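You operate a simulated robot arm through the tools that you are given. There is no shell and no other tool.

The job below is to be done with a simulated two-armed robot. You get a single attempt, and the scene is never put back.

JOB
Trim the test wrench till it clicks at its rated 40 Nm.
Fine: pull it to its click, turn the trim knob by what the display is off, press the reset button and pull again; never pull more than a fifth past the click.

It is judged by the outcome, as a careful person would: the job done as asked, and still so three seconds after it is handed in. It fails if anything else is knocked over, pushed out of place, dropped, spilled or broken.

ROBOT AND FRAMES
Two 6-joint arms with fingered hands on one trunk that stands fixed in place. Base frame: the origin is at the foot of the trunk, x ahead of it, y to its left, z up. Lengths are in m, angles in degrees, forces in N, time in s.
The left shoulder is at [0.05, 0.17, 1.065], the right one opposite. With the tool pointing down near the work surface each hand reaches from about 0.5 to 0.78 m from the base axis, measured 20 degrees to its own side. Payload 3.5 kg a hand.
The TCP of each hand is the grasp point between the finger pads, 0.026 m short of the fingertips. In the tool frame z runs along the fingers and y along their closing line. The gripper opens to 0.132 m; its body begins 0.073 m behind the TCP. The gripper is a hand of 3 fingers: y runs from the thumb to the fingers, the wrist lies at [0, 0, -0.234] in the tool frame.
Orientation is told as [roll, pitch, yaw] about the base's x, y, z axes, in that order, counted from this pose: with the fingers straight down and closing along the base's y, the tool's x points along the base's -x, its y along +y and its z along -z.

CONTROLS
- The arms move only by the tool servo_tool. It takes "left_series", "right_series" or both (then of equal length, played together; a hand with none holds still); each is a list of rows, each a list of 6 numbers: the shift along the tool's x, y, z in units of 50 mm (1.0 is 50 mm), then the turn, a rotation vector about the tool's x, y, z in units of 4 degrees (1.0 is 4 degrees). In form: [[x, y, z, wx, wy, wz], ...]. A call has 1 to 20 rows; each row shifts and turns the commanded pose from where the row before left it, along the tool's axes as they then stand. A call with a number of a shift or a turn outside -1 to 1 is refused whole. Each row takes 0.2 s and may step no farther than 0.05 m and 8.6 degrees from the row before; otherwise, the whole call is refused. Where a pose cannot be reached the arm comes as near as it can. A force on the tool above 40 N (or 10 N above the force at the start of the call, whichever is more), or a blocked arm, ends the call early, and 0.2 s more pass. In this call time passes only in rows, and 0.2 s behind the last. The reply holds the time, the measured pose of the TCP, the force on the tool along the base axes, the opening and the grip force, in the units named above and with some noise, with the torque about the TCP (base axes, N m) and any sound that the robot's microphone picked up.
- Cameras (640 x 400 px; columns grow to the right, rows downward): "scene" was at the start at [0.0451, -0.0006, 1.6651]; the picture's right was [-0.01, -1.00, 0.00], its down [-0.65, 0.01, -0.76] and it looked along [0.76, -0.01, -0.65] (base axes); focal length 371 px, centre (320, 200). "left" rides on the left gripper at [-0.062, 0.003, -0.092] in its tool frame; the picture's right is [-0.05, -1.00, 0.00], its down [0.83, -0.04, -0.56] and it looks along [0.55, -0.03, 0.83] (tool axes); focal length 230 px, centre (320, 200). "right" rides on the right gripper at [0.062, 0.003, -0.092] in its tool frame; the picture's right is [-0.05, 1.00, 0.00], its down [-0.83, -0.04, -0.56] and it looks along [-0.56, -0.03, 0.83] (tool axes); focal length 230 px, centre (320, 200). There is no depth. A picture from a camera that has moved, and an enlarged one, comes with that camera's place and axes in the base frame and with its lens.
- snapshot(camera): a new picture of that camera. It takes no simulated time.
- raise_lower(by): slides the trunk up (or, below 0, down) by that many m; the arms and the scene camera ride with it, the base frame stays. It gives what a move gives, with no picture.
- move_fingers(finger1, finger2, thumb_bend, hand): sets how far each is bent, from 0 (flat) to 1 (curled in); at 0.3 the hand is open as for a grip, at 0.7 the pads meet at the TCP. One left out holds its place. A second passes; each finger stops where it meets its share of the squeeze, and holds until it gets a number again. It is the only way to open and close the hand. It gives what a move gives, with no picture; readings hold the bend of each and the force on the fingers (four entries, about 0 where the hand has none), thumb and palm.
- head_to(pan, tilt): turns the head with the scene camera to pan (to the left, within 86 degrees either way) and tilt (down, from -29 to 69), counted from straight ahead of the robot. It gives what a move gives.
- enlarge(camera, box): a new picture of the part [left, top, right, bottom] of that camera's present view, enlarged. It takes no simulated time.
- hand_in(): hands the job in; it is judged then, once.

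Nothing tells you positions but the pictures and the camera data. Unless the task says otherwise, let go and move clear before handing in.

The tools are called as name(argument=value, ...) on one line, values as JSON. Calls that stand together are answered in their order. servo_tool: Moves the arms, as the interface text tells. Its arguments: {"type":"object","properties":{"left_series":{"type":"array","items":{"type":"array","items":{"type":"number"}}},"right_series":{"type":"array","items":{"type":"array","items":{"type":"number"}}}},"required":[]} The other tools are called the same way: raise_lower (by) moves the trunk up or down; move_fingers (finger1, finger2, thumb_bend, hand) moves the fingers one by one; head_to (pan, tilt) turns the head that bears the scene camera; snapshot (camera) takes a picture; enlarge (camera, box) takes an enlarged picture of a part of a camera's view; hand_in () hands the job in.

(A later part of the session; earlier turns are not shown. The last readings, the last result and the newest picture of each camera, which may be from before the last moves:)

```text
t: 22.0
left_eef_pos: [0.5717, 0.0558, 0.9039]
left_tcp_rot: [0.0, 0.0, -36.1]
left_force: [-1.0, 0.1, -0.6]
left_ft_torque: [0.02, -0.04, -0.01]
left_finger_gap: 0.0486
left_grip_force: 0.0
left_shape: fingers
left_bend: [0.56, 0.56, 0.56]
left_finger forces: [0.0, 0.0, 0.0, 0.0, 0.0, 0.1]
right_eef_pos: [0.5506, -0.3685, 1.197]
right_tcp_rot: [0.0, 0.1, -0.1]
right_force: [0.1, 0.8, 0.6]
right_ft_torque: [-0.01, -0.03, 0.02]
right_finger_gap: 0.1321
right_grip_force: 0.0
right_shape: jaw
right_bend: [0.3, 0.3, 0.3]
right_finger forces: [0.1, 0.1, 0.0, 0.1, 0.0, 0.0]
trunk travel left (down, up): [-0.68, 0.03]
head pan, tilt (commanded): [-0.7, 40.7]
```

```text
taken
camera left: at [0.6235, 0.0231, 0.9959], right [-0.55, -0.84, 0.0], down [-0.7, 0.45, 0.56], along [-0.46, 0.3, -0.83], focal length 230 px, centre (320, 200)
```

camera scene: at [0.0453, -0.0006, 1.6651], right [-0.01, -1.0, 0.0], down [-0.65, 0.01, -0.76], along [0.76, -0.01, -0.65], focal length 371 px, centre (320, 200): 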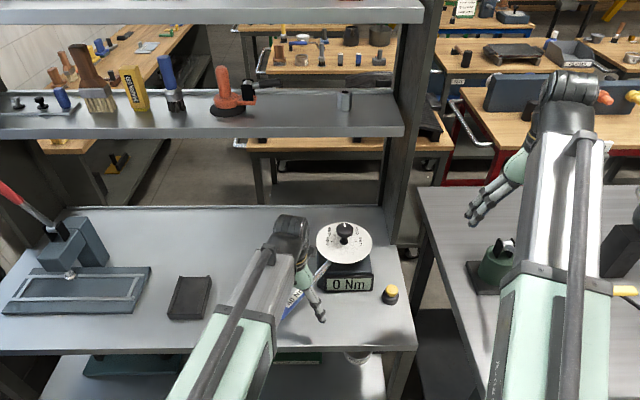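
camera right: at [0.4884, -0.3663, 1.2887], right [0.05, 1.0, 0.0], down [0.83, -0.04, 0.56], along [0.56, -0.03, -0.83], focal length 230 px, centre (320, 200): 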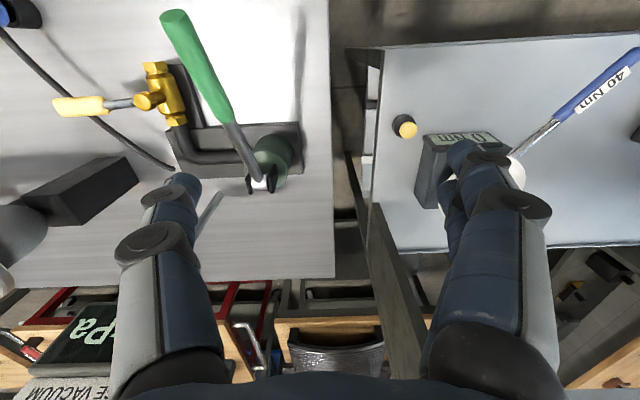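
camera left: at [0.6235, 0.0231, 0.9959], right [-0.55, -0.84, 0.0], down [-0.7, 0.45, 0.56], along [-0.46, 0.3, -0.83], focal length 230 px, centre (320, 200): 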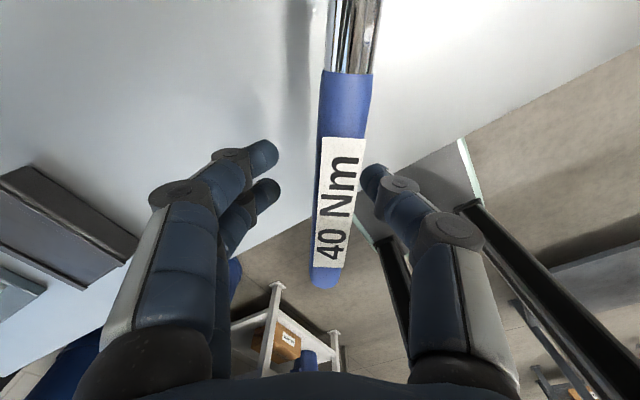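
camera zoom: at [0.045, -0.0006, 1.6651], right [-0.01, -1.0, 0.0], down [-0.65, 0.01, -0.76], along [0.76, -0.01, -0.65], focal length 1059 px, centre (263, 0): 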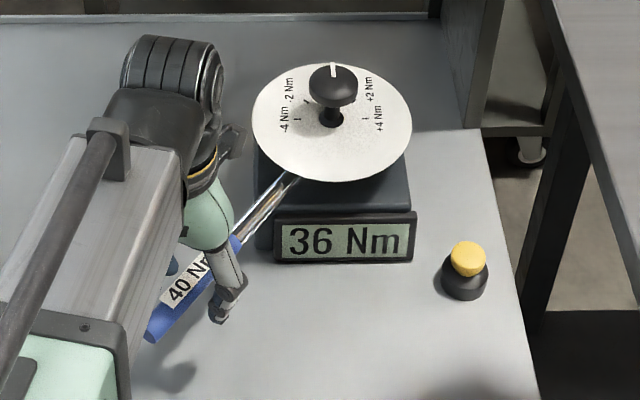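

The wrench is back at rest and the display holds 36 Nm. I'll take a closer look at the trim scale before choosing how far to turn.

enlarge(camera="scene", box=[312, 212, 376, 252])

servo_tool(right_series=[[-0.28, 0.6, 0.2, 0, 0, 0], [-0.28, 0.6, 0.2, 0, 0, 0], [-0.28, 0.6, 0.2, 0, 0, 0], [-0.28, 0.6, 0.2, 0, 0, 0], [-0.28, 0.6, 0.2, 0, 0, 0]])

snapshot(camera="right")

snapshot(camera="scene")

```text
10.00 times, centred on (344, 232) of scene
camera zoom: at [0.045, -0.0006, 1.6651], right [-0.01, -1.0, 0.0], down [-0.65, 0.01, -0.76], along [0.76, -0.01, -0.65], focal length 3706 px, centre (80, -120)
```

zoom: 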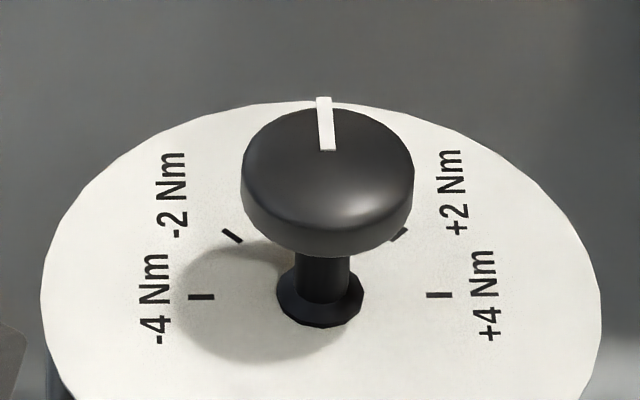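

```text
t: 23.2
left_eef_pos: [0.5703, 0.0567, 0.903]
left_tcp_rot: [0.0, 0.0, -36.1]
left_force: [-1.1, 0.2, -0.1]
left_ft_torque: [-0.03, 0.01, -0.04]
left_finger_gap: 0.0486
left_grip_force: 0.1
left_shape: fingers
left_bend: [0.56, 0.56, 0.56]
left_finger forces: [0.0, 0.1, 0.0, 0.0, 0.0, 0.0]
right_eef_pos: [0.6222, -0.2187, 1.1471]
right_tcp_rot: [0.0, -0.1, -0.1]
right_force: [0.6, 0.9, -0.3]
right_ft_torque: [-0.01, 0.02, 0.05]
right_finger_gap: 0.1318
right_grip_force: 0.0
right_shape: jaw
right_bend: [0.3, 0.3, 0.3]
right_finger forces: [0.0, 0.1, 0.0, 0.0, 0.1, 0.0]
trunk travel left (down, up): [-0.68, 0.03]
head pan, tilt (commanded): [-0.7, 40.7]
```

```text
taken
camera right: at [0.56, -0.2168, 1.2393], right [0.05, 1.0, 0.0], down [0.83, -0.04, 0.56], along [0.56, -0.03, -0.83], focal length 230 px, centre (320, 200)
```

right: 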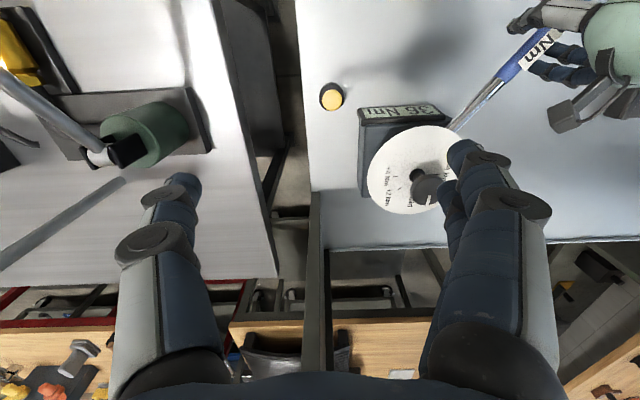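

```text
taken
camera scene: at [0.0453, -0.0002, 1.6651], right [-0.01, -1.0, 0.0], down [-0.65, 0.01, -0.76], along [0.76, -0.01, -0.65], focal length 371 px, centre (320, 200)
```

scene: 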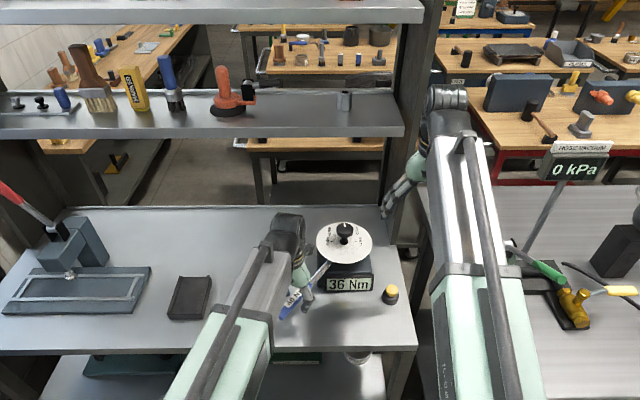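

The scale is ±2 Nm at 45° and ±4 Nm at 90°, so +4 Nm means turning the pointer clockwise from the far side round to the right by 90°. The knob head is about 46 mm across at z≈0.957–0.972. I'll open and withdraw the left hand first to make room.

move_fingers(hand="left", finger1=0.3, finger2=0.3, thumb_bend=0.3)

servo_tool(left_series=[[0, 0, -0.6, 0, 0, 0], [0, 0, -0.6, 0, 0, 0], [0, 0, -0.6, 0, 0, 0], [0, 0, -0.6, 0, 0, 0], [0.6, 0, 0, 0, 0, 0], [0.6, 0, 0, 0, 0, 0], [0.6, 0, 0, 0, 0, 0]])

snapshot(camera="scene")

enlarge(camera="right", box=[300, 60, 500, 240])

```text
t: 24.2
left_eef_pos: [0.5713, 0.0554, 0.9032]
left_tcp_rot: [0.0, 0.0, -36.1]
left_force: [0.0, -0.2, 0.4]
left_ft_torque: [-0.03, -0.01, -0.02]
left_finger_gap: 0.1341
left_grip_force: 0.0
left_shape: fingers
left_bend: [0.3, 0.3, 0.3]
left_finger forces: [0.0, 0.0, 0.0, 0.0, 0.0, 0.0]
right_eef_pos: [0.6212, -0.2208, 1.1465]
right_tcp_rot: [0.1, 0.0, -0.1]
right_force: [0.8, -0.6, -0.2]
right_ft_torque: [0.01, 0.05, 0.0]
right_finger_gap: 0.132
right_grip_force: 0.1
right_shape: jaw
right_bend: [0.3, 0.3, 0.3]
right_finger forces: [0.1, 0.0, 0.0, 0.0, 0.0, 0.0]
trunk travel left (down, up): [-0.68, 0.03]
head pan, tilt (commanded): [-0.7, 40.7]
```

```text
t: 25.8
left_eef_pos: [0.4986, 0.108, 1.0229]
left_tcp_rot: [0.0, 0.0, -36.1]
left_force: [0.1, -0.6, -0.7]
left_ft_torque: [0.01, 0.01, 0.02]
left_finger_gap: 0.134
left_grip_force: 0.0
left_shape: fingers
left_bend: [0.3, 0.3, 0.3]
left_finger forces: [0.0, 0.0, 0.1, 0.0, 0.0, 0.0]
right_eef_pos: [0.6216, -0.2195, 1.1477]
right_tcp_rot: [0.0, -0.2, -0.1]
right_force: [-0.8, -0.8, -0.1]
right_ft_torque: [-0.01, 0.0, -0.02]
right_finger_gap: 0.1319
right_grip_force: 0.1
right_shape: jaw
right_bend: [0.3, 0.3, 0.3]
right_finger forces: [0.1, 0.0, 0.0, 0.1, 0.1, 0.1]
trunk travel left (down, up): [-0.68, 0.03]
head pan, tilt (commanded): [-0.7, 40.7]
```

```text
taken
camera scene: at [0.0446, -0.0003, 1.6651], right [-0.01, -1.0, 0.0], down [-0.65, 0.01, -0.76], along [0.76, -0.01, -0.65], focal length 371 px, centre (320, 200)
```

scene: 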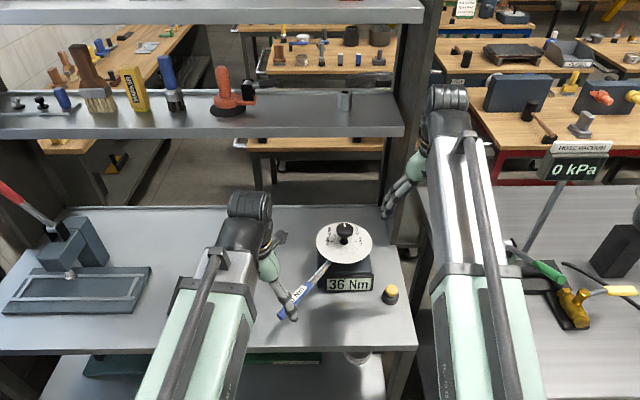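

```text
2.22 times, centred on (400, 150) of right
camera zoom: at [0.5593, -0.2174, 1.2395], right [0.05, 1.0, 0.0], down [0.83, -0.04, 0.56], along [0.56, -0.03, -0.83], focal length 511 px, centre (142, 311)
```

zoom: 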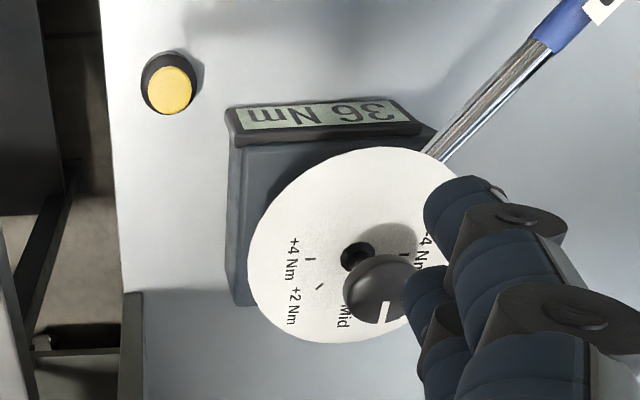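

The scale is confirmed ("Mid" is under the pointer, +2 and +4 on the right side). I'll turn the right hand to yaw +44° so it can turn the knob 90° clockwise in one grasp, then move above the knob at about (0.734, -0.0755).

servo_tool(right_series=[[0, 0, 0, 0, 0, -1], [0, 0, 0, 0, 0, -1], [0, 0, 0, 0, 0, -1], [0, 0, 0, 0, 0, -1], [0, 0, 0, 0, 0, -1], [0, 0, 0, 0, 0, -1], [0, 0, 0, 0, 0, -1], [0, 0, 0, 0, 0, -1], [0, 0, 0, 0, 0, -1], [0, 0, 0, 0, 0, -1], [0, 0, 0, 0, 0, -1]])

snapshot(camera="scene")

snapshot(camera="right")

```text
t: 28.2
left_eef_pos: [0.498, 0.1067, 1.0243]
left_tcp_rot: [0.0, 0.1, -36.1]
left_force: [0.3, 0.0, 0.4]
left_ft_torque: [-0.02, -0.02, -0.02]
left_finger_gap: 0.134
left_grip_force: 0.1
left_shape: fingers
left_bend: [0.3, 0.3, 0.3]
left_finger forces: [0.1, 0.0, 0.0, 0.0, 0.0, 0.0]
right_eef_pos: [0.6206, -0.2187, 1.1472]
right_tcp_rot: [0.1, 0.0, 44.0]
right_force: [0.6, 0.5, 0.1]
right_ft_torque: [-0.01, -0.02, 0.04]
right_finger_gap: 0.1318
right_grip_force: 0.0
right_shape: jaw
right_bend: [0.3, 0.3, 0.3]
right_finger forces: [0.1, 0.0, 0.1, 0.0, 0.0, 0.0]
trunk travel left (down, up): [-0.68, 0.03]
head pan, tilt (commanded): [-0.7, 40.7]
```

```text
taken
camera scene: at [0.0451, -0.0006, 1.6651], right [-0.01, -1.0, 0.0], down [-0.65, 0.01, -0.76], along [0.76, -0.01, -0.65], focal length 371 px, centre (320, 200)
```

scene: 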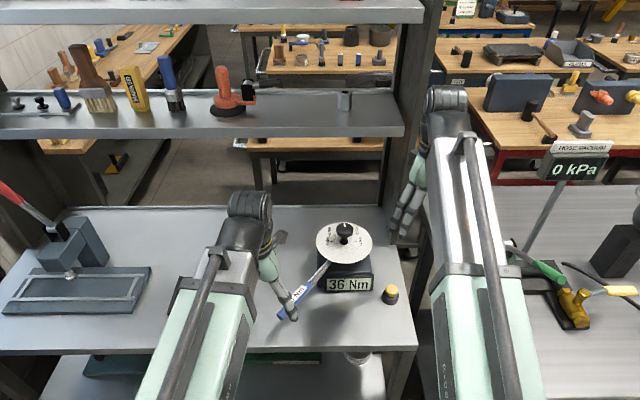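

```text
taken
camera right: at [0.5736, -0.2602, 1.2385], right [-0.66, 0.75, 0.0], down [0.63, 0.55, 0.56], along [0.42, 0.36, -0.83], focal length 230 px, centre (320, 200)
```

right: 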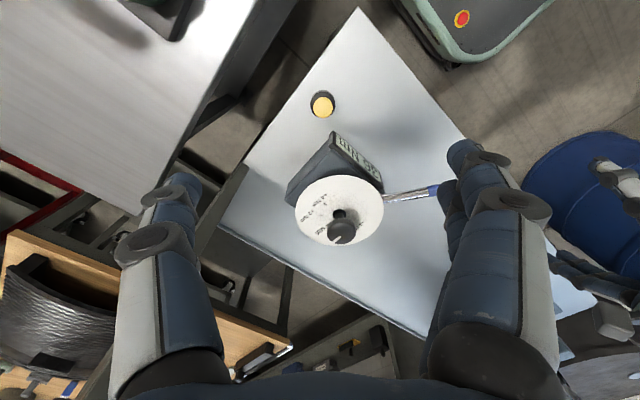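

The knob projects exactly where I expect it, at (0.734, -0.0755). I'll move the right hand above it at TCP z≈1.045.

servo_tool(right_series=[[-0.603, 0.083, 0.34, 0, 0, 0], [-0.603, 0.083, 0.34, 0, 0, 0], [-0.603, 0.083, 0.34, 0, 0, 0], [-0.603, 0.083, 0.34, 0, 0, 0], [-0.603, 0.083, 0.34, 0, 0, 0], [-0.603, 0.083, 0.34, 0, 0, 0]])

snapshot(camera="scene")

snapshot(camera="right")

snapshot(camera="left")

```text
t: 29.6
left_eef_pos: [0.4994, 0.1076, 1.0216]
left_tcp_rot: [-0.1, -0.1, -36.0]
left_force: [-0.7, 0.2, 0.6]
left_ft_torque: [-0.03, 0.02, 0.0]
left_finger_gap: 0.1337
left_grip_force: 0.1
left_shape: fingers
left_bend: [0.3, 0.3, 0.3]
left_finger forces: [0.1, 0.1, 0.0, 0.0, 0.0, 0.0]
right_eef_pos: [0.7336, -0.076, 1.0452]
right_tcp_rot: [0.0, -0.1, 43.9]
right_force: [-0.2, 0.1, 0.0]
right_ft_torque: [0.01, -0.02, -0.02]
right_finger_gap: 0.132
right_grip_force: 0.0
right_shape: jaw
right_bend: [0.3, 0.3, 0.3]
right_finger forces: [0.1, 0.0, 0.1, 0.1, 0.0, 0.0]
trunk travel left (down, up): [-0.68, 0.03]
head pan, tilt (commanded): [-0.7, 40.7]
```

```text
taken
camera scene: at [0.0455, -0.0003, 1.6651], right [-0.01, -1.0, 0.0], down [-0.65, 0.01, -0.76], along [0.76, -0.01, -0.65], focal length 371 px, centre (320, 200)
```

scene: 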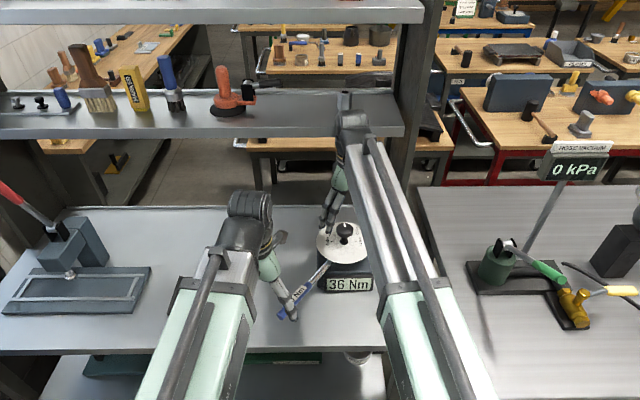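

```text
taken
camera right: at [0.6865, -0.117, 1.1374], right [-0.66, 0.76, 0.0], down [0.63, 0.55, 0.56], along [0.42, 0.36, -0.83], focal length 230 px, centre (320, 200)
```

right: 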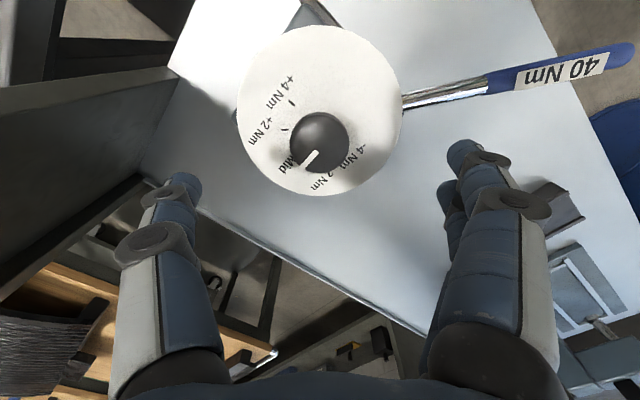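

```text
taken
camera left: at [0.5505, 0.075, 1.1156], right [-0.55, -0.84, 0.0], down [-0.7, 0.46, 0.56], along [-0.47, 0.3, -0.83], focal length 230 px, centre (320, 200)
```

left: 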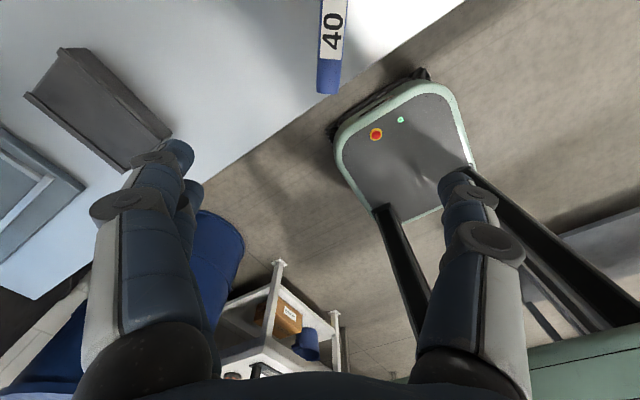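

The hand is centred over the knob. I'll lower it to TCP z≈0.967, with the fingertips staying about 2 cm above the disc.

servo_tool(right_series=[[0, 0, 0.4, 0, 0, 0], [0, 0, 0.4, 0, 0, 0], [0, 0, 0.4, 0, 0, 0], [0, 0, 0.36, 0, 0, 0]])

snapshot(camera="right")

enlarge(camera="scene", box=[290, 160, 420, 300])

```text
t: 30.6
left_eef_pos: [0.4977, 0.1084, 1.023]
left_tcp_rot: [0.0, 0.0, -36.2]
left_force: [0.3, -0.1, -0.2]
left_ft_torque: [0.01, 0.04, 0.01]
left_finger_gap: 0.1339
left_grip_force: 0.0
left_shape: fingers
left_bend: [0.3, 0.3, 0.3]
left_finger forces: [0.0, 0.0, 0.1, 0.1, 0.1, 0.1]
right_eef_pos: [0.7342, -0.0773, 0.9665]
right_tcp_rot: [0.0, 0.0, 43.9]
right_force: [0.9, 0.6, 0.0]
right_ft_torque: [-0.01, 0.03, 0.01]
right_finger_gap: 0.1319
right_grip_force: 0.1
right_shape: jaw
right_bend: [0.3, 0.3, 0.3]
right_finger forces: [0.1, 0.1, 0.0, 0.1, 0.1, 0.0]
trunk travel left (down, up): [-0.68, 0.03]
head pan, tilt (commanded): [-0.7, 40.7]
```

```text
taken
camera right: at [0.687, -0.1182, 1.0586], right [-0.66, 0.76, 0.0], down [0.63, 0.55, 0.56], along [0.42, 0.36, -0.83], focal length 230 px, centre (320, 200)
```

right: 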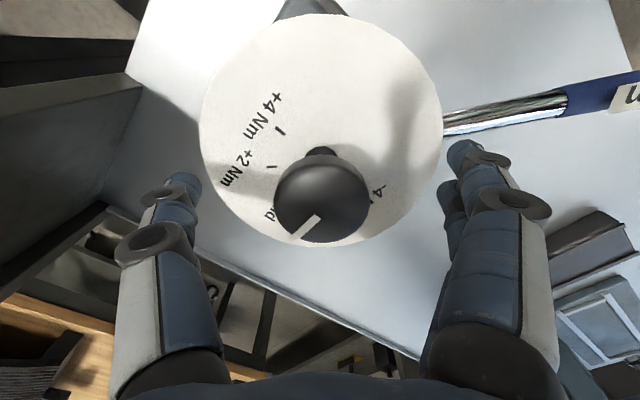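

```text
2.86 times, centred on (355, 230) of scene
camera zoom: at [0.0452, -0.0006, 1.6651], right [-0.01, -1.0, 0.0], down [-0.65, 0.01, -0.76], along [0.76, -0.01, -0.65], focal length 1059 px, centre (220, 114)
```

zoom: 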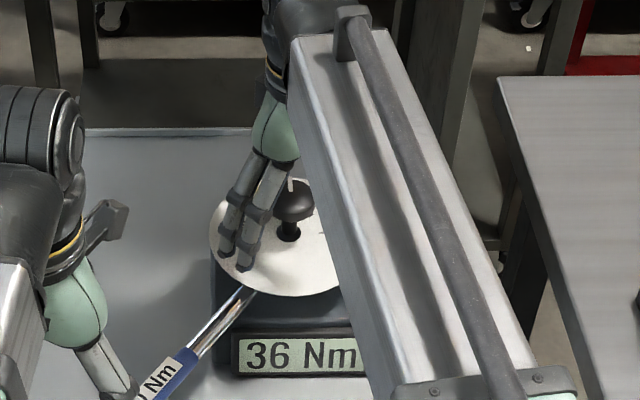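

The knob is centred between thumb and fingers. I'll close onto it.

move_fingers(hand="right", finger1=0.62, finger2=0.62, thumb_bend=0.62)

snapshot(camera="right")

```text
t: 31.6
left_eef_pos: [0.4973, 0.1065, 1.0233]
left_tcp_rot: [0.0, 0.0, -36.0]
left_force: [-0.6, 0.6, 0.3]
left_ft_torque: [0.0, 0.0, -0.01]
left_finger_gap: 0.134
left_grip_force: 0.1
left_shape: fingers
left_bend: [0.3, 0.3, 0.3]
left_finger forces: [0.1, 0.0, 0.0, 0.1, 0.0, 0.0]
right_eef_pos: [0.7341, -0.078, 0.9664]
right_tcp_rot: [0.0, 0.0, 43.8]
right_force: [1.1, -1.0, -1.5]
right_ft_torque: [-0.01, 0.01, 0.04]
right_finger_gap: 0.0318
right_grip_force: 2.1
right_shape: fingers
right_bend: [0.62, 0.61, 0.61]
right_finger forces: [0.1, 0.7, 0.0, 0.0, 3.0, 0.1]
trunk travel left (down, up): [-0.68, 0.03]
head pan, tilt (commanded): [-0.7, 40.7]
```

```text
taken
camera right: at [0.6871, -0.1184, 1.0586], right [-0.66, 0.76, 0.0], down [0.63, 0.55, 0.56], along [0.42, 0.36, -0.83], focal length 230 px, centre (320, 200)
```

right: 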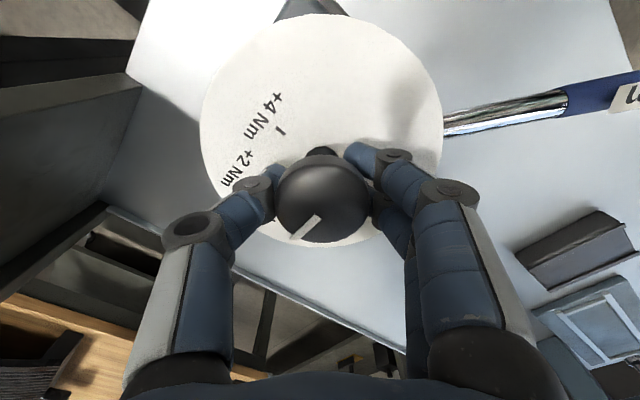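

Thumb is at 3 N but finger 1 has not touched yet, so I'll tighten a little for a three-point hold.

move_fingers(hand="right", finger1=0.68, finger2=0.68, thumb_bend=0.65)

snapshot(camera="right")

enlarge(camera="scene", box=[310, 180, 390, 260])

```text
t: 32.6
left_eef_pos: [0.4976, 0.1075, 1.0225]
left_tcp_rot: [0.0, -0.1, -36.2]
left_force: [-0.6, -0.8, 0.5]
left_ft_torque: [-0.02, -0.01, -0.02]
left_finger_gap: 0.1341
left_grip_force: 0.1
left_shape: fingers
left_bend: [0.3, 0.3, 0.3]
left_finger forces: [0.0, 0.0, 0.1, 0.0, 0.0, 0.1]
right_eef_pos: [0.7344, -0.0774, 0.9671]
right_tcp_rot: [0.1, 0.0, 43.9]
right_force: [-2.4, -0.8, -6.2]
right_ft_torque: [-0.09, -0.08, 0.01]
right_finger_gap: 0.0286
right_grip_force: 7.5
right_shape: fingers
right_bend: [0.64, 0.63, 0.62]
right_finger forces: [4.1, 5.4, 0.1, 0.0, 7.0, 0.0]
trunk travel left (down, up): [-0.68, 0.03]
head pan, tilt (commanded): [-0.7, 40.7]
```

```text
taken
camera right: at [0.687, -0.1181, 1.0584], right [-0.66, 0.76, 0.0], down [0.63, 0.55, 0.56], along [0.42, 0.36, -0.83], focal length 230 px, centre (320, 200)
```

right: 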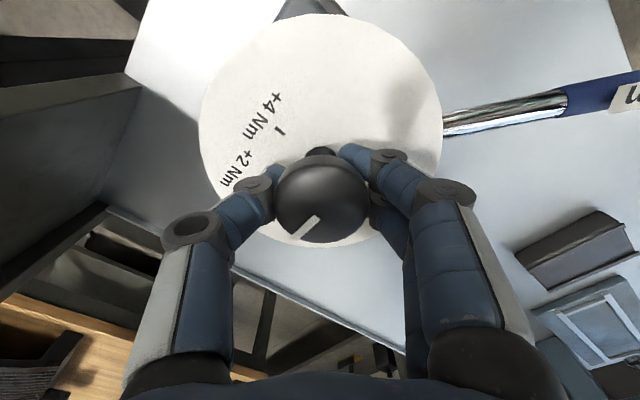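

```text
5.00 times, centred on (350, 220) of scene
camera zoom: at [0.0454, -0.0006, 1.665], right [-0.01, -1.0, 0.0], down [-0.65, 0.01, -0.76], along [0.76, -0.01, -0.65], focal length 1853 px, centre (170, 100)
```

zoom: 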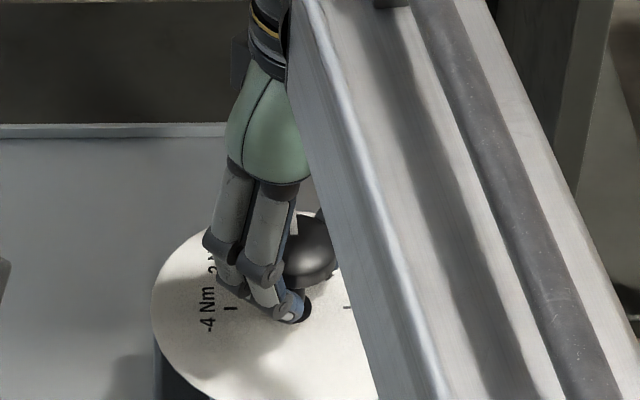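

The fingertips are curling under the knob's rim, with about 6 N of vertical load. I'll open slightly, raise the hand 12 mm and re-grip on the rim itself.

move_fingers(hand="right", finger1=0.5, finger2=0.5, thumb_bend=0.5)

servo_tool(right_series=[[0, 0, -0.12, 0, 0, 0], [0, 0, -0.12, 0, 0, 0]])

move_fingers(hand="right", finger1=0.6, finger2=0.6, thumb_bend=0.6)

snapshot(camera="right")

enlarge(camera="scene", box=[310, 180, 390, 260])

```text
t: 33.6
left_eef_pos: [0.4976, 0.1087, 1.0233]
left_tcp_rot: [0.0, -0.1, -36.1]
left_force: [-0.6, 0.7, -0.9]
left_ft_torque: [0.0, 0.01, 0.02]
left_finger_gap: 0.1338
left_grip_force: 0.1
left_shape: fingers
left_bend: [0.3, 0.3, 0.3]
left_finger forces: [0.0, 0.0, 0.0, 0.1, 0.1, 0.0]
right_eef_pos: [0.7362, -0.0767, 0.9673]
right_tcp_rot: [0.1, 0.0, 43.9]
right_force: [-0.7, -0.6, -0.4]
right_ft_torque: [-0.04, -0.01, -0.01]
right_finger_gap: 0.0671
right_grip_force: 0.2
right_shape: fingers
right_bend: [0.5, 0.5, 0.5]
right_finger forces: [0.1, 0.0, 0.1, 0.1, 0.0, 0.1]
trunk travel left (down, up): [-0.68, 0.03]
head pan, tilt (commanded): [-0.7, 40.7]
```

```text
t: 34.2
left_eef_pos: [0.4992, 0.1075, 1.024]
left_tcp_rot: [-0.1, 0.0, -36.2]
left_force: [-0.8, 0.2, 0.3]
left_ft_torque: [-0.02, -0.01, 0.01]
left_finger_gap: 0.1338
left_grip_force: 0.0
left_shape: fingers
left_bend: [0.3, 0.3, 0.3]
left_finger forces: [0.0, 0.1, 0.0, 0.0, 0.1, 0.0]
right_eef_pos: [0.7334, -0.0771, 0.9799]
right_tcp_rot: [0.0, -0.3, 43.9]
right_force: [0.1, -0.1, 0.0]
right_ft_torque: [-0.04, 0.0, -0.01]
right_finger_gap: 0.0668
right_grip_force: 0.1
right_shape: fingers
right_bend: [0.5, 0.5, 0.5]
right_finger forces: [0.1, 0.1, 0.1, 0.0, 0.0, 0.1]
trunk travel left (down, up): [-0.68, 0.03]
head pan, tilt (commanded): [-0.7, 40.7]
```

```text
t: 35.2
left_eef_pos: [0.4983, 0.1085, 1.0236]
left_tcp_rot: [0.0, 0.0, -36.1]
left_force: [-0.1, 0.5, -0.3]
left_ft_torque: [-0.01, 0.01, 0.03]
left_finger_gap: 0.1341
left_grip_force: 0.0
left_shape: fingers
left_bend: [0.3, 0.3, 0.3]
left_finger forces: [0.0, 0.0, 0.0, 0.0, 0.0, 0.1]
right_eef_pos: [0.7337, -0.0759, 0.9799]
right_tcp_rot: [0.0, 0.0, 43.9]
right_force: [0.9, -0.3, 1.0]
right_ft_torque: [-0.03, -0.07, -0.01]
right_finger_gap: 0.0415
right_grip_force: 2.5
right_shape: fingers
right_bend: [0.59, 0.58, 0.58]
right_finger forces: [0.7, 1.4, 0.0, 0.1, 3.5, 0.1]
trunk travel left (down, up): [-0.68, 0.03]
head pan, tilt (commanded): [-0.7, 40.7]
```

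```text
taken
camera right: at [0.6867, -0.1171, 1.0714], right [-0.66, 0.76, 0.0], down [0.63, 0.55, 0.56], along [0.42, 0.36, -0.83], focal length 230 px, centre (320, 200)
```

right: 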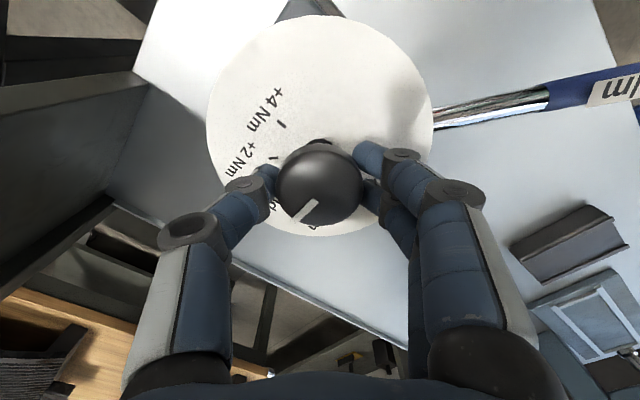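

```text
5.00 times, centred on (350, 220) of scene
camera zoom: at [0.0452, -0.0007, 1.6651], right [-0.01, -1.0, 0.0], down [-0.65, 0.01, -0.76], along [0.76, -0.01, -0.65], focal length 1853 px, centre (170, 100)
```

zoom: 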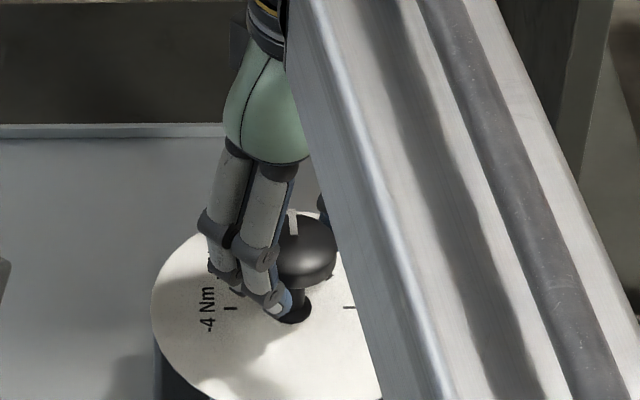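

The grip is now on the rim with little vertical load, so I'll tighten it.

move_fingers(hand="right", finger1=0.65, finger2=0.64, thumb_bend=0.64)

snapshot(camera="right")

```text
t: 36.2
left_eef_pos: [0.4984, 0.1079, 1.0226]
left_tcp_rot: [0.0, 0.1, -36.1]
left_force: [0.0, 1.3, 0.4]
left_ft_torque: [-0.01, -0.01, -0.01]
left_finger_gap: 0.1338
left_grip_force: 0.1
left_shape: fingers
left_bend: [0.3, 0.3, 0.3]
left_finger forces: [0.1, 0.0, 0.1, 0.1, 0.0, 0.0]
right_eef_pos: [0.7334, -0.0754, 0.9791]
right_tcp_rot: [0.0, 0.0, 43.8]
right_force: [0.0, -0.9, -0.8]
right_ft_torque: [-0.05, 0.0, 0.01]
right_finger_gap: 0.0397
right_grip_force: 7.6
right_shape: fingers
right_bend: [0.6, 0.59, 0.6]
right_finger forces: [3.8, 4.0, 0.0, 0.0, 8.0, 0.0]
trunk travel left (down, up): [-0.68, 0.03]
head pan, tilt (commanded): [-0.7, 40.7]
```

```text
taken
camera right: at [0.6867, -0.117, 1.0714], right [-0.66, 0.76, 0.0], down [0.63, 0.55, 0.56], along [0.42, 0.36, -0.83], focal length 230 px, centre (320, 200)
```

right: 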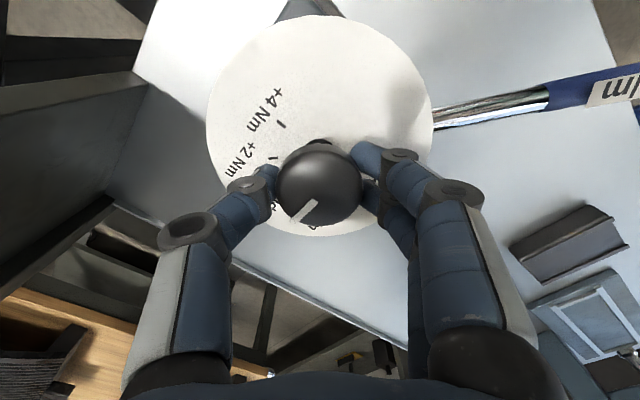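

The grip is balanced (about 4 + 4 N against 8 N). I'll try a small clockwise turn of 8° first.

servo_tool(right_series=[[0, 0, 0, 0, 0, 0.5], [0, 0, 0, 0, 0, 0.5], [0, 0, 0, 0, 0, 0.5], [0, 0, 0, 0, 0, 0.5]])

snapshot(camera="right")

```text
t: 37.2
left_eef_pos: [0.4981, 0.1072, 1.0231]
left_tcp_rot: [0.0, 0.0, -36.1]
left_force: [0.4, -0.6, -0.1]
left_ft_torque: [-0.02, 0.01, -0.03]
left_finger_gap: 0.1342
left_grip_force: 0.1
left_shape: fingers
left_bend: [0.3, 0.3, 0.3]
left_finger forces: [0.0, 0.0, 0.0, 0.0, 0.0, 0.0]
right_eef_pos: [0.7332, -0.0757, 0.98]
right_tcp_rot: [0.0, -0.2, 35.9]
right_force: [1.1, 0.4, -1.7]
right_ft_torque: [-0.01, -0.03, -0.05]
right_finger_gap: 0.0395
right_grip_force: 7.7
right_shape: fingers
right_bend: [0.6, 0.59, 0.6]
right_finger forces: [3.6, 4.2, 0.0, 0.0, 7.7, 0.1]
trunk travel left (down, up): [-0.68, 0.03]
head pan, tilt (commanded): [-0.7, 40.7]
```

```text
taken
camera right: at [0.6812, -0.11, 1.0714], right [-0.54, 0.84, 0.0], down [0.7, 0.45, 0.56], along [0.47, 0.3, -0.83], focal length 230 px, centre (320, 200)
```

right: 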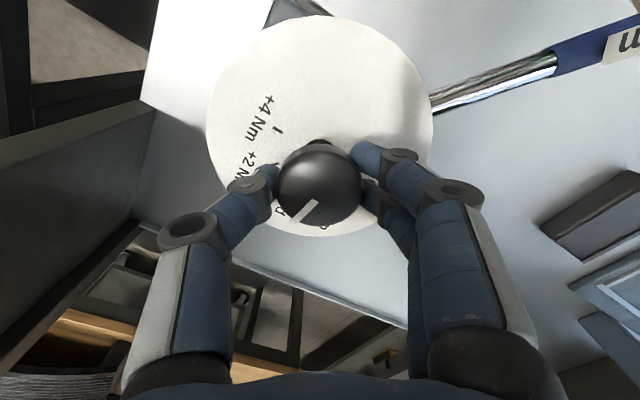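

The knob turns with the hand (the pointer is fixed relative to the fingers) and the disc stays put. I'll continue clockwise by 40°.

servo_tool(right_series=[[0, 0, 0, 0, 0, 0.8], [0, 0, 0, 0, 0, 0.8], [0, 0, 0, 0, 0, 0.8], [0, 0, 0, 0, 0, 0.8], [0, 0, 0, 0, 0, 0.8], [0, 0, 0, 0, 0, 0.8], [0, 0, 0, 0, 0, 0.8], [0, 0, 0, 0, 0, 0.8], [0, 0, 0, 0, 0, 0.8], [0, 0, 0, 0, 0, 0.8], [0, 0, 0, 0, 0, 0.8], [0, 0, 0, 0, 0, 0.8]])

snapshot(camera="right")

snapshot(camera="scene")

```text
t: 39.8
left_eef_pos: [0.4982, 0.1069, 1.0232]
left_tcp_rot: [0.0, 0.1, -36.1]
left_force: [0.6, -0.3, -1.2]
left_ft_torque: [-0.02, -0.02, 0.0]
left_finger_gap: 0.1344
left_grip_force: 0.2
left_shape: fingers
left_bend: [0.3, 0.3, 0.3]
left_finger forces: [0.1, 0.1, 0.0, 0.0, 0.1, 0.0]
right_eef_pos: [0.7328, -0.074, 0.9785]
right_tcp_rot: [0.0, -0.1, -2.4]
right_force: [4.0, 1.2, 5.8]
right_ft_torque: [-0.01, -0.12, 0.04]
right_finger_gap: 0.0392
right_grip_force: 8.5
right_shape: fingers
right_bend: [0.6, 0.59, 0.61]
right_finger forces: [3.9, 4.9, 0.0, 0.0, 8.3, 0.0]
trunk travel left (down, up): [-0.68, 0.03]
head pan, tilt (commanded): [-0.7, 40.7]
```

```text
taken
camera right: at [0.6712, -0.0697, 1.0706], right [0.1, 1.0, 0.0], down [0.83, -0.08, 0.56], along [0.55, -0.05, -0.83], focal length 230 px, centre (320, 200)
```

right: 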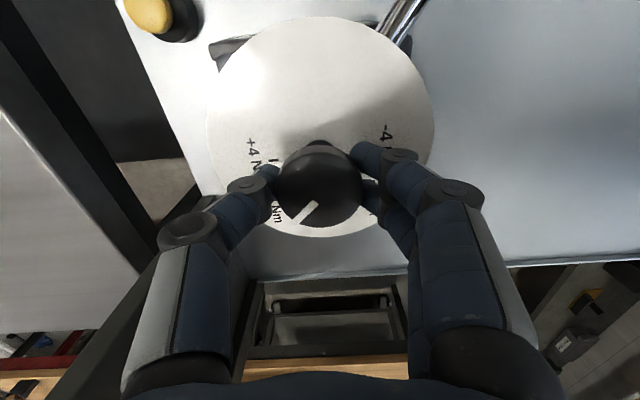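

```text
taken
camera scene: at [0.0449, -0.0005, 1.6652], right [-0.01, -1.0, 0.0], down [-0.65, 0.01, -0.76], along [0.76, -0.01, -0.65], focal length 371 px, centre (320, 200)
```

scene: 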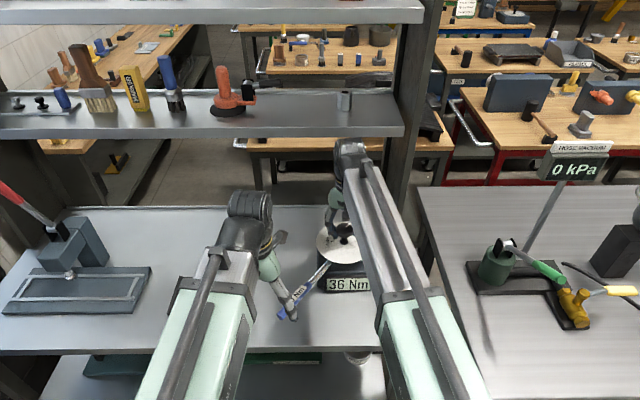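

The pointer still turns with the hand, at yaw -2.4° (46° turned so far). I'll continue the remaining 44° in two calls.

servo_tool(right_series=[[0, 0, 0, 0, 0, 0.8], [0, 0, 0, 0, 0, 0.8], [0, 0, 0, 0, 0, 0.8], [0, 0, 0, 0, 0, 0.8], [0, 0, 0, 0, 0, 0.8], [0, 0, 0, 0, 0, 0.8]])

snapshot(camera="right")

```text
t: 41.2
left_eef_pos: [0.4993, 0.1077, 1.0229]
left_tcp_rot: [0.0, 0.0, -36.0]
left_force: [-0.3, -0.4, -0.2]
left_ft_torque: [0.02, 0.0, -0.02]
left_finger_gap: 0.1342
left_grip_force: 0.1
left_shape: fingers
left_bend: [0.3, 0.3, 0.3]
left_finger forces: [0.0, 0.1, 0.0, 0.0, 0.1, 0.1]
right_eef_pos: [0.734, -0.0746, 0.9786]
right_tcp_rot: [0.1, -0.1, -21.7]
right_force: [2.7, 2.9, 3.2]
right_ft_torque: [0.1, -0.1, 0.09]
right_finger_gap: 0.0391
right_grip_force: 8.8
right_shape: fingers
right_bend: [0.6, 0.59, 0.61]
right_finger forces: [5.1, 5.4, 0.0, 0.1, 6.8, 0.1]
trunk travel left (down, up): [-0.68, 0.03]
head pan, tilt (commanded): [-0.7, 40.7]
```

```text
taken
camera right: at [0.6768, -0.0501, 1.0707], right [0.42, 0.91, 0.0], down [0.76, -0.35, 0.56], along [0.51, -0.23, -0.83], focal length 230 px, centre (320, 200)
```

right: 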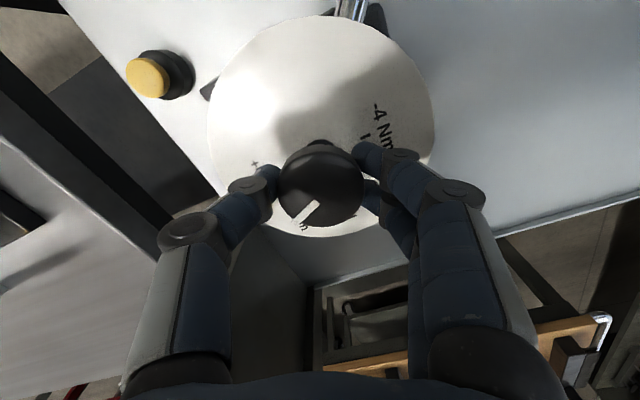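

The turn is going cleanly. I'll do the remaining 24.4°.

servo_tool(right_series=[[0, 0, 0, 0, 0, 0.765], [0, 0, 0, 0, 0, 0.765], [0, 0, 0, 0, 0, 0.765], [0, 0, 0, 0, 0, 0.765], [0, 0, 0, 0, 0, 0.765], [0, 0, 0, 0, 0, 0.765], [0, 0, 0, 0, 0, 0.765], [0, 0, 0, 0, 0, 0.765]])

snapshot(camera="right")

snapshot(camera="scene")

```text
t: 43.0
left_eef_pos: [0.498, 0.1085, 1.0229]
left_tcp_rot: [0.0, 0.0, -36.1]
left_force: [-0.2, 1.1, 0.4]
left_ft_torque: [-0.01, 0.0, 0.01]
left_finger_gap: 0.134
left_grip_force: 0.1
left_shape: fingers
left_bend: [0.3, 0.3, 0.3]
left_finger forces: [0.0, 0.1, 0.0, 0.0, 0.0, 0.0]
right_eef_pos: [0.7332, -0.0747, 0.9788]
right_tcp_rot: [0.0, 0.1, -46.2]
right_force: [1.3, 3.9, 0.5]
right_ft_torque: [0.13, -0.04, 0.09]
right_finger_gap: 0.0393
right_grip_force: 9.1
right_shape: fingers
right_bend: [0.6, 0.59, 0.61]
right_finger forces: [5.4, 5.3, 0.0, 0.0, 6.9, 0.0]
trunk travel left (down, up): [-0.68, 0.03]
head pan, tilt (commanded): [-0.7, 40.7]
```

```text
taken
camera right: at [0.6926, -0.0291, 1.071], right [0.76, 0.65, 0.0], down [0.54, -0.63, 0.56], along [0.36, -0.42, -0.83], focal length 230 px, centre (320, 200)
```

right: 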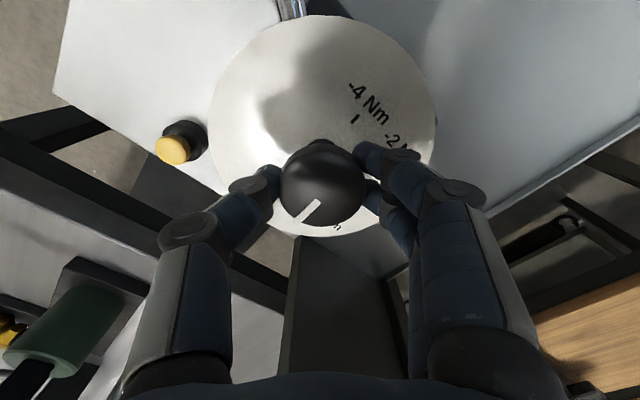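

```text
taken
camera scene: at [0.0451, -0.0001, 1.665], right [-0.01, -1.0, 0.0], down [-0.65, 0.01, -0.76], along [0.76, -0.01, -0.65], focal length 371 px, centre (320, 200)
```

scene: 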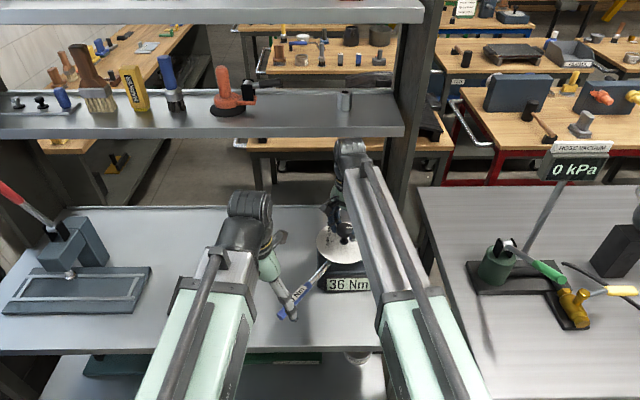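

The turn is complete, with yaw at -46.2° (90° turned). I'll release and lift straight up, then check the pointer against the scale.

move_fingers(hand="right", finger1=0.4, finger2=0.4, thumb_bend=0.4)

servo_tool(right_series=[[0, 0, -0.4, 0, 0, 0], [0, 0, -0.4, 0, 0, 0], [0, 0, -0.4, 0, 0, 0], [0, 0, -0.4, 0, 0, 0], [0, 0, -0.4, 0, 0, 0]])

snapshot(camera="right")

enlarge(camera="scene", box=[312, 212, 376, 252])

```text
t: 44.0
left_eef_pos: [0.4981, 0.1073, 1.0228]
left_tcp_rot: [0.0, 0.1, -36.1]
left_force: [0.3, 0.8, -0.7]
left_ft_torque: [0.01, 0.01, 0.0]
left_finger_gap: 0.1339
left_grip_force: 0.0
left_shape: fingers
left_bend: [0.3, 0.3, 0.3]
left_finger forces: [0.0, 0.0, 0.1, 0.0, 0.0, 0.1]
right_eef_pos: [0.734, -0.0749, 0.9785]
right_tcp_rot: [-0.1, 0.0, -46.2]
right_force: [-0.3, -0.1, -0.3]
right_ft_torque: [0.03, -0.01, 0.02]
right_finger_gap: 0.1009
right_grip_force: 0.0
right_shape: fingers
right_bend: [0.4, 0.4, 0.4]
right_finger forces: [0.1, 0.0, 0.0, 0.0, 0.0, 0.1]
trunk travel left (down, up): [-0.68, 0.03]
head pan, tilt (commanded): [-0.7, 40.7]
```

```text
t: 45.2
left_eef_pos: [0.4972, 0.1082, 1.0224]
left_tcp_rot: [0.0, 0.1, -36.1]
left_force: [0.3, 0.4, 0.2]
left_ft_torque: [0.0, -0.03, 0.01]
left_finger_gap: 0.1344
left_grip_force: 0.1
left_shape: fingers
left_bend: [0.3, 0.3, 0.3]
left_finger forces: [0.0, 0.0, 0.0, 0.1, 0.1, 0.0]
right_eef_pos: [0.7293, -0.076, 1.0809]
right_tcp_rot: [0.1, -0.1, -46.1]
right_force: [0.7, -0.6, 0.2]
right_ft_torque: [-0.04, -0.03, 0.02]
right_finger_gap: 0.1013
right_grip_force: 0.0
right_shape: fingers
right_bend: [0.4, 0.4, 0.4]
right_finger forces: [0.0, 0.0, 0.0, 0.1, 0.0, 0.1]
trunk travel left (down, up): [-0.68, 0.03]
head pan, tilt (commanded): [-0.7, 40.7]
```

```text
taken
camera right: at [0.6886, -0.0301, 1.1721], right [0.76, 0.65, 0.0], down [0.54, -0.63, 0.56], along [0.37, -0.42, -0.83], focal length 230 px, centre (320, 200)
```

right: 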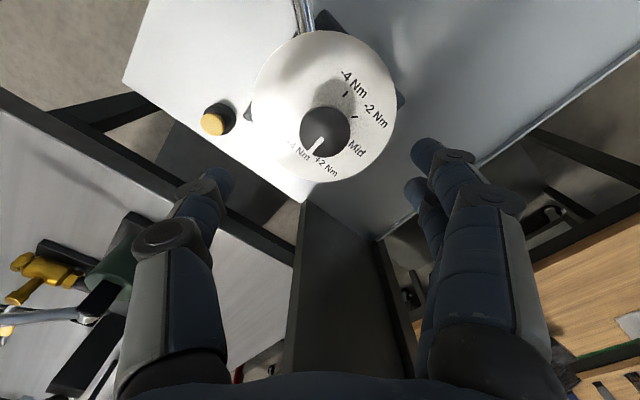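

```text
10.00 times, centred on (344, 232) of scene
camera zoom: at [0.0449, -0.0005, 1.6651], right [-0.01, -1.0, 0.0], down [-0.65, 0.01, -0.76], along [0.76, -0.01, -0.65], focal length 3706 px, centre (80, -120)
```

zoom: 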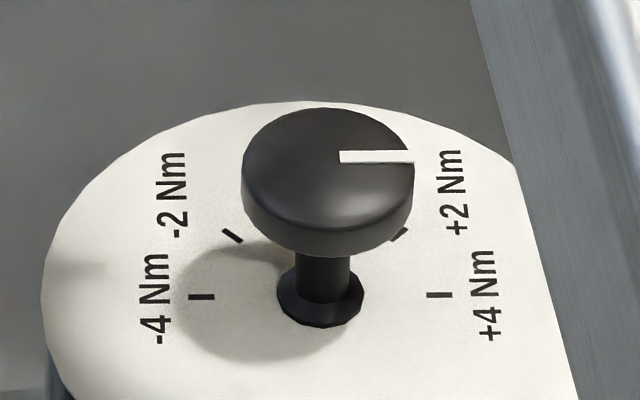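

The pointer now sits squarely at +4 Nm. Next is the reset button, so I'll move the right hand above it (about (0.636, -0.20)) and turn the hand back to yaw≈0.

servo_tool(right_series=[[-0.099, -0.612, 0.2, 0, 0, 0], [-0.099, -0.612, 0.2, 0, 0, 0], [-0.099, -0.612, 0.2, 0, 0, 0], [-0.099, -0.612, 0.2, 0, 0, 0], [-0.099, -0.612, 0.2, 0, 0, 0], [0, 0, 0, 0, 0, -1], [0, 0, 0, 0, 0, -1], [0, 0, 0, 0, 0, -1], [0, 0, 0, 0, 0, -1], [0, 0, 0, 0, 0, -1], [0, 0, 0, 0, 0, -1], [0, 0, 0, 0, 0, -1], [0, 0, 0, 0, 0, -1], [0, 0, 0, 0, 0, -1], [0, 0, 0, 0, 0, -1], [0, 0, 0, 0, 0, -1]])

move_fingers(hand="right", finger1=0.7, finger2=0.7, thumb_bend=0.7)

snapshot(camera="right")

snapshot(camera="scene")

```text
t: 48.6
left_eef_pos: [0.4985, 0.1075, 1.022]
left_tcp_rot: [0.0, 0.0, -36.1]
left_force: [0.4, 0.7, 0.0]
left_ft_torque: [0.02, 0.02, -0.01]
left_finger_gap: 0.1341
left_grip_force: 0.0
left_shape: fingers
left_bend: [0.3, 0.3, 0.3]
left_finger forces: [0.1, 0.0, 0.0, 0.0, 0.0, 0.0]
right_eef_pos: [0.6408, -0.1995, 1.0292]
right_tcp_rot: [0.1, 0.0, -2.1]
right_force: [-0.4, -0.7, 0.2]
right_ft_torque: [0.01, 0.01, -0.04]
right_finger_gap: 0.101
right_grip_force: 0.1
right_shape: fingers
right_bend: [0.4, 0.4, 0.4]
right_finger forces: [0.1, 0.0, 0.1, 0.1, 0.0, 0.0]
trunk travel left (down, up): [-0.68, 0.03]
head pan, tilt (commanded): [-0.7, 40.7]
```

```text
t: 49.6
left_eef_pos: [0.4975, 0.1069, 1.0232]
left_tcp_rot: [0.0, 0.0, -36.1]
left_force: [0.4, 0.3, 0.5]
left_ft_torque: [-0.01, -0.05, 0.01]
left_finger_gap: 0.1341
left_grip_force: 0.0
left_shape: fingers
left_bend: [0.3, 0.3, 0.3]
left_finger forces: [0.0, 0.0, 0.0, 0.0, 0.0, 0.0]
right_eef_pos: [0.6403, -0.1999, 1.029]
right_tcp_rot: [0.1, 0.0, -2.1]
right_force: [-0.9, 0.7, -0.2]
right_ft_torque: [0.0, 0.01, -0.02]
right_finger_gap: 0.0065
right_grip_force: 0.1
right_shape: fingers
right_bend: [0.7, 0.7, 0.7]
right_finger forces: [0.0, 0.1, 0.0, 0.0, 0.1, 0.0]
trunk travel left (down, up): [-0.68, 0.03]
head pan, tilt (commanded): [-0.7, 40.7]
```

```text
taken
camera right: at [0.5785, -0.1946, 1.1206], right [0.09, 1.0, 0.0], down [0.83, -0.07, 0.56], along [0.55, -0.05, -0.83], focal length 230 px, centre (320, 200)
```

right: 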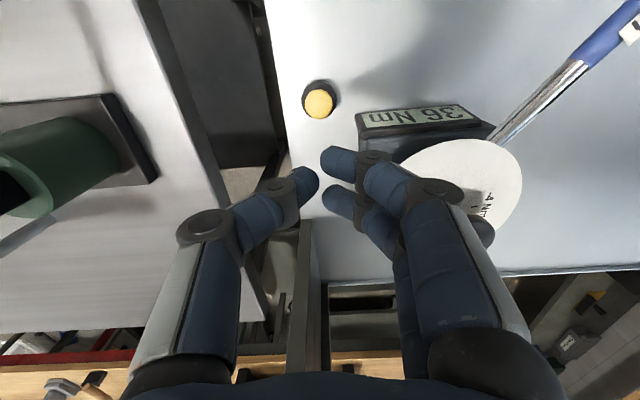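

```text
taken
camera scene: at [0.0451, -0.0006, 1.6651], right [-0.01, -1.0, 0.0], down [-0.65, 0.01, -0.76], along [0.76, -0.01, -0.65], focal length 371 px, centre (320, 200)
```

scene: 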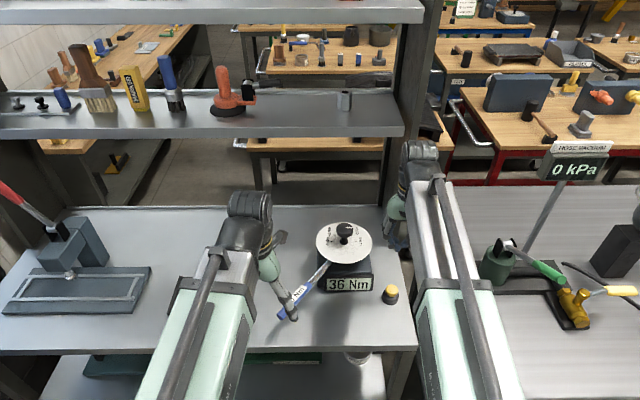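

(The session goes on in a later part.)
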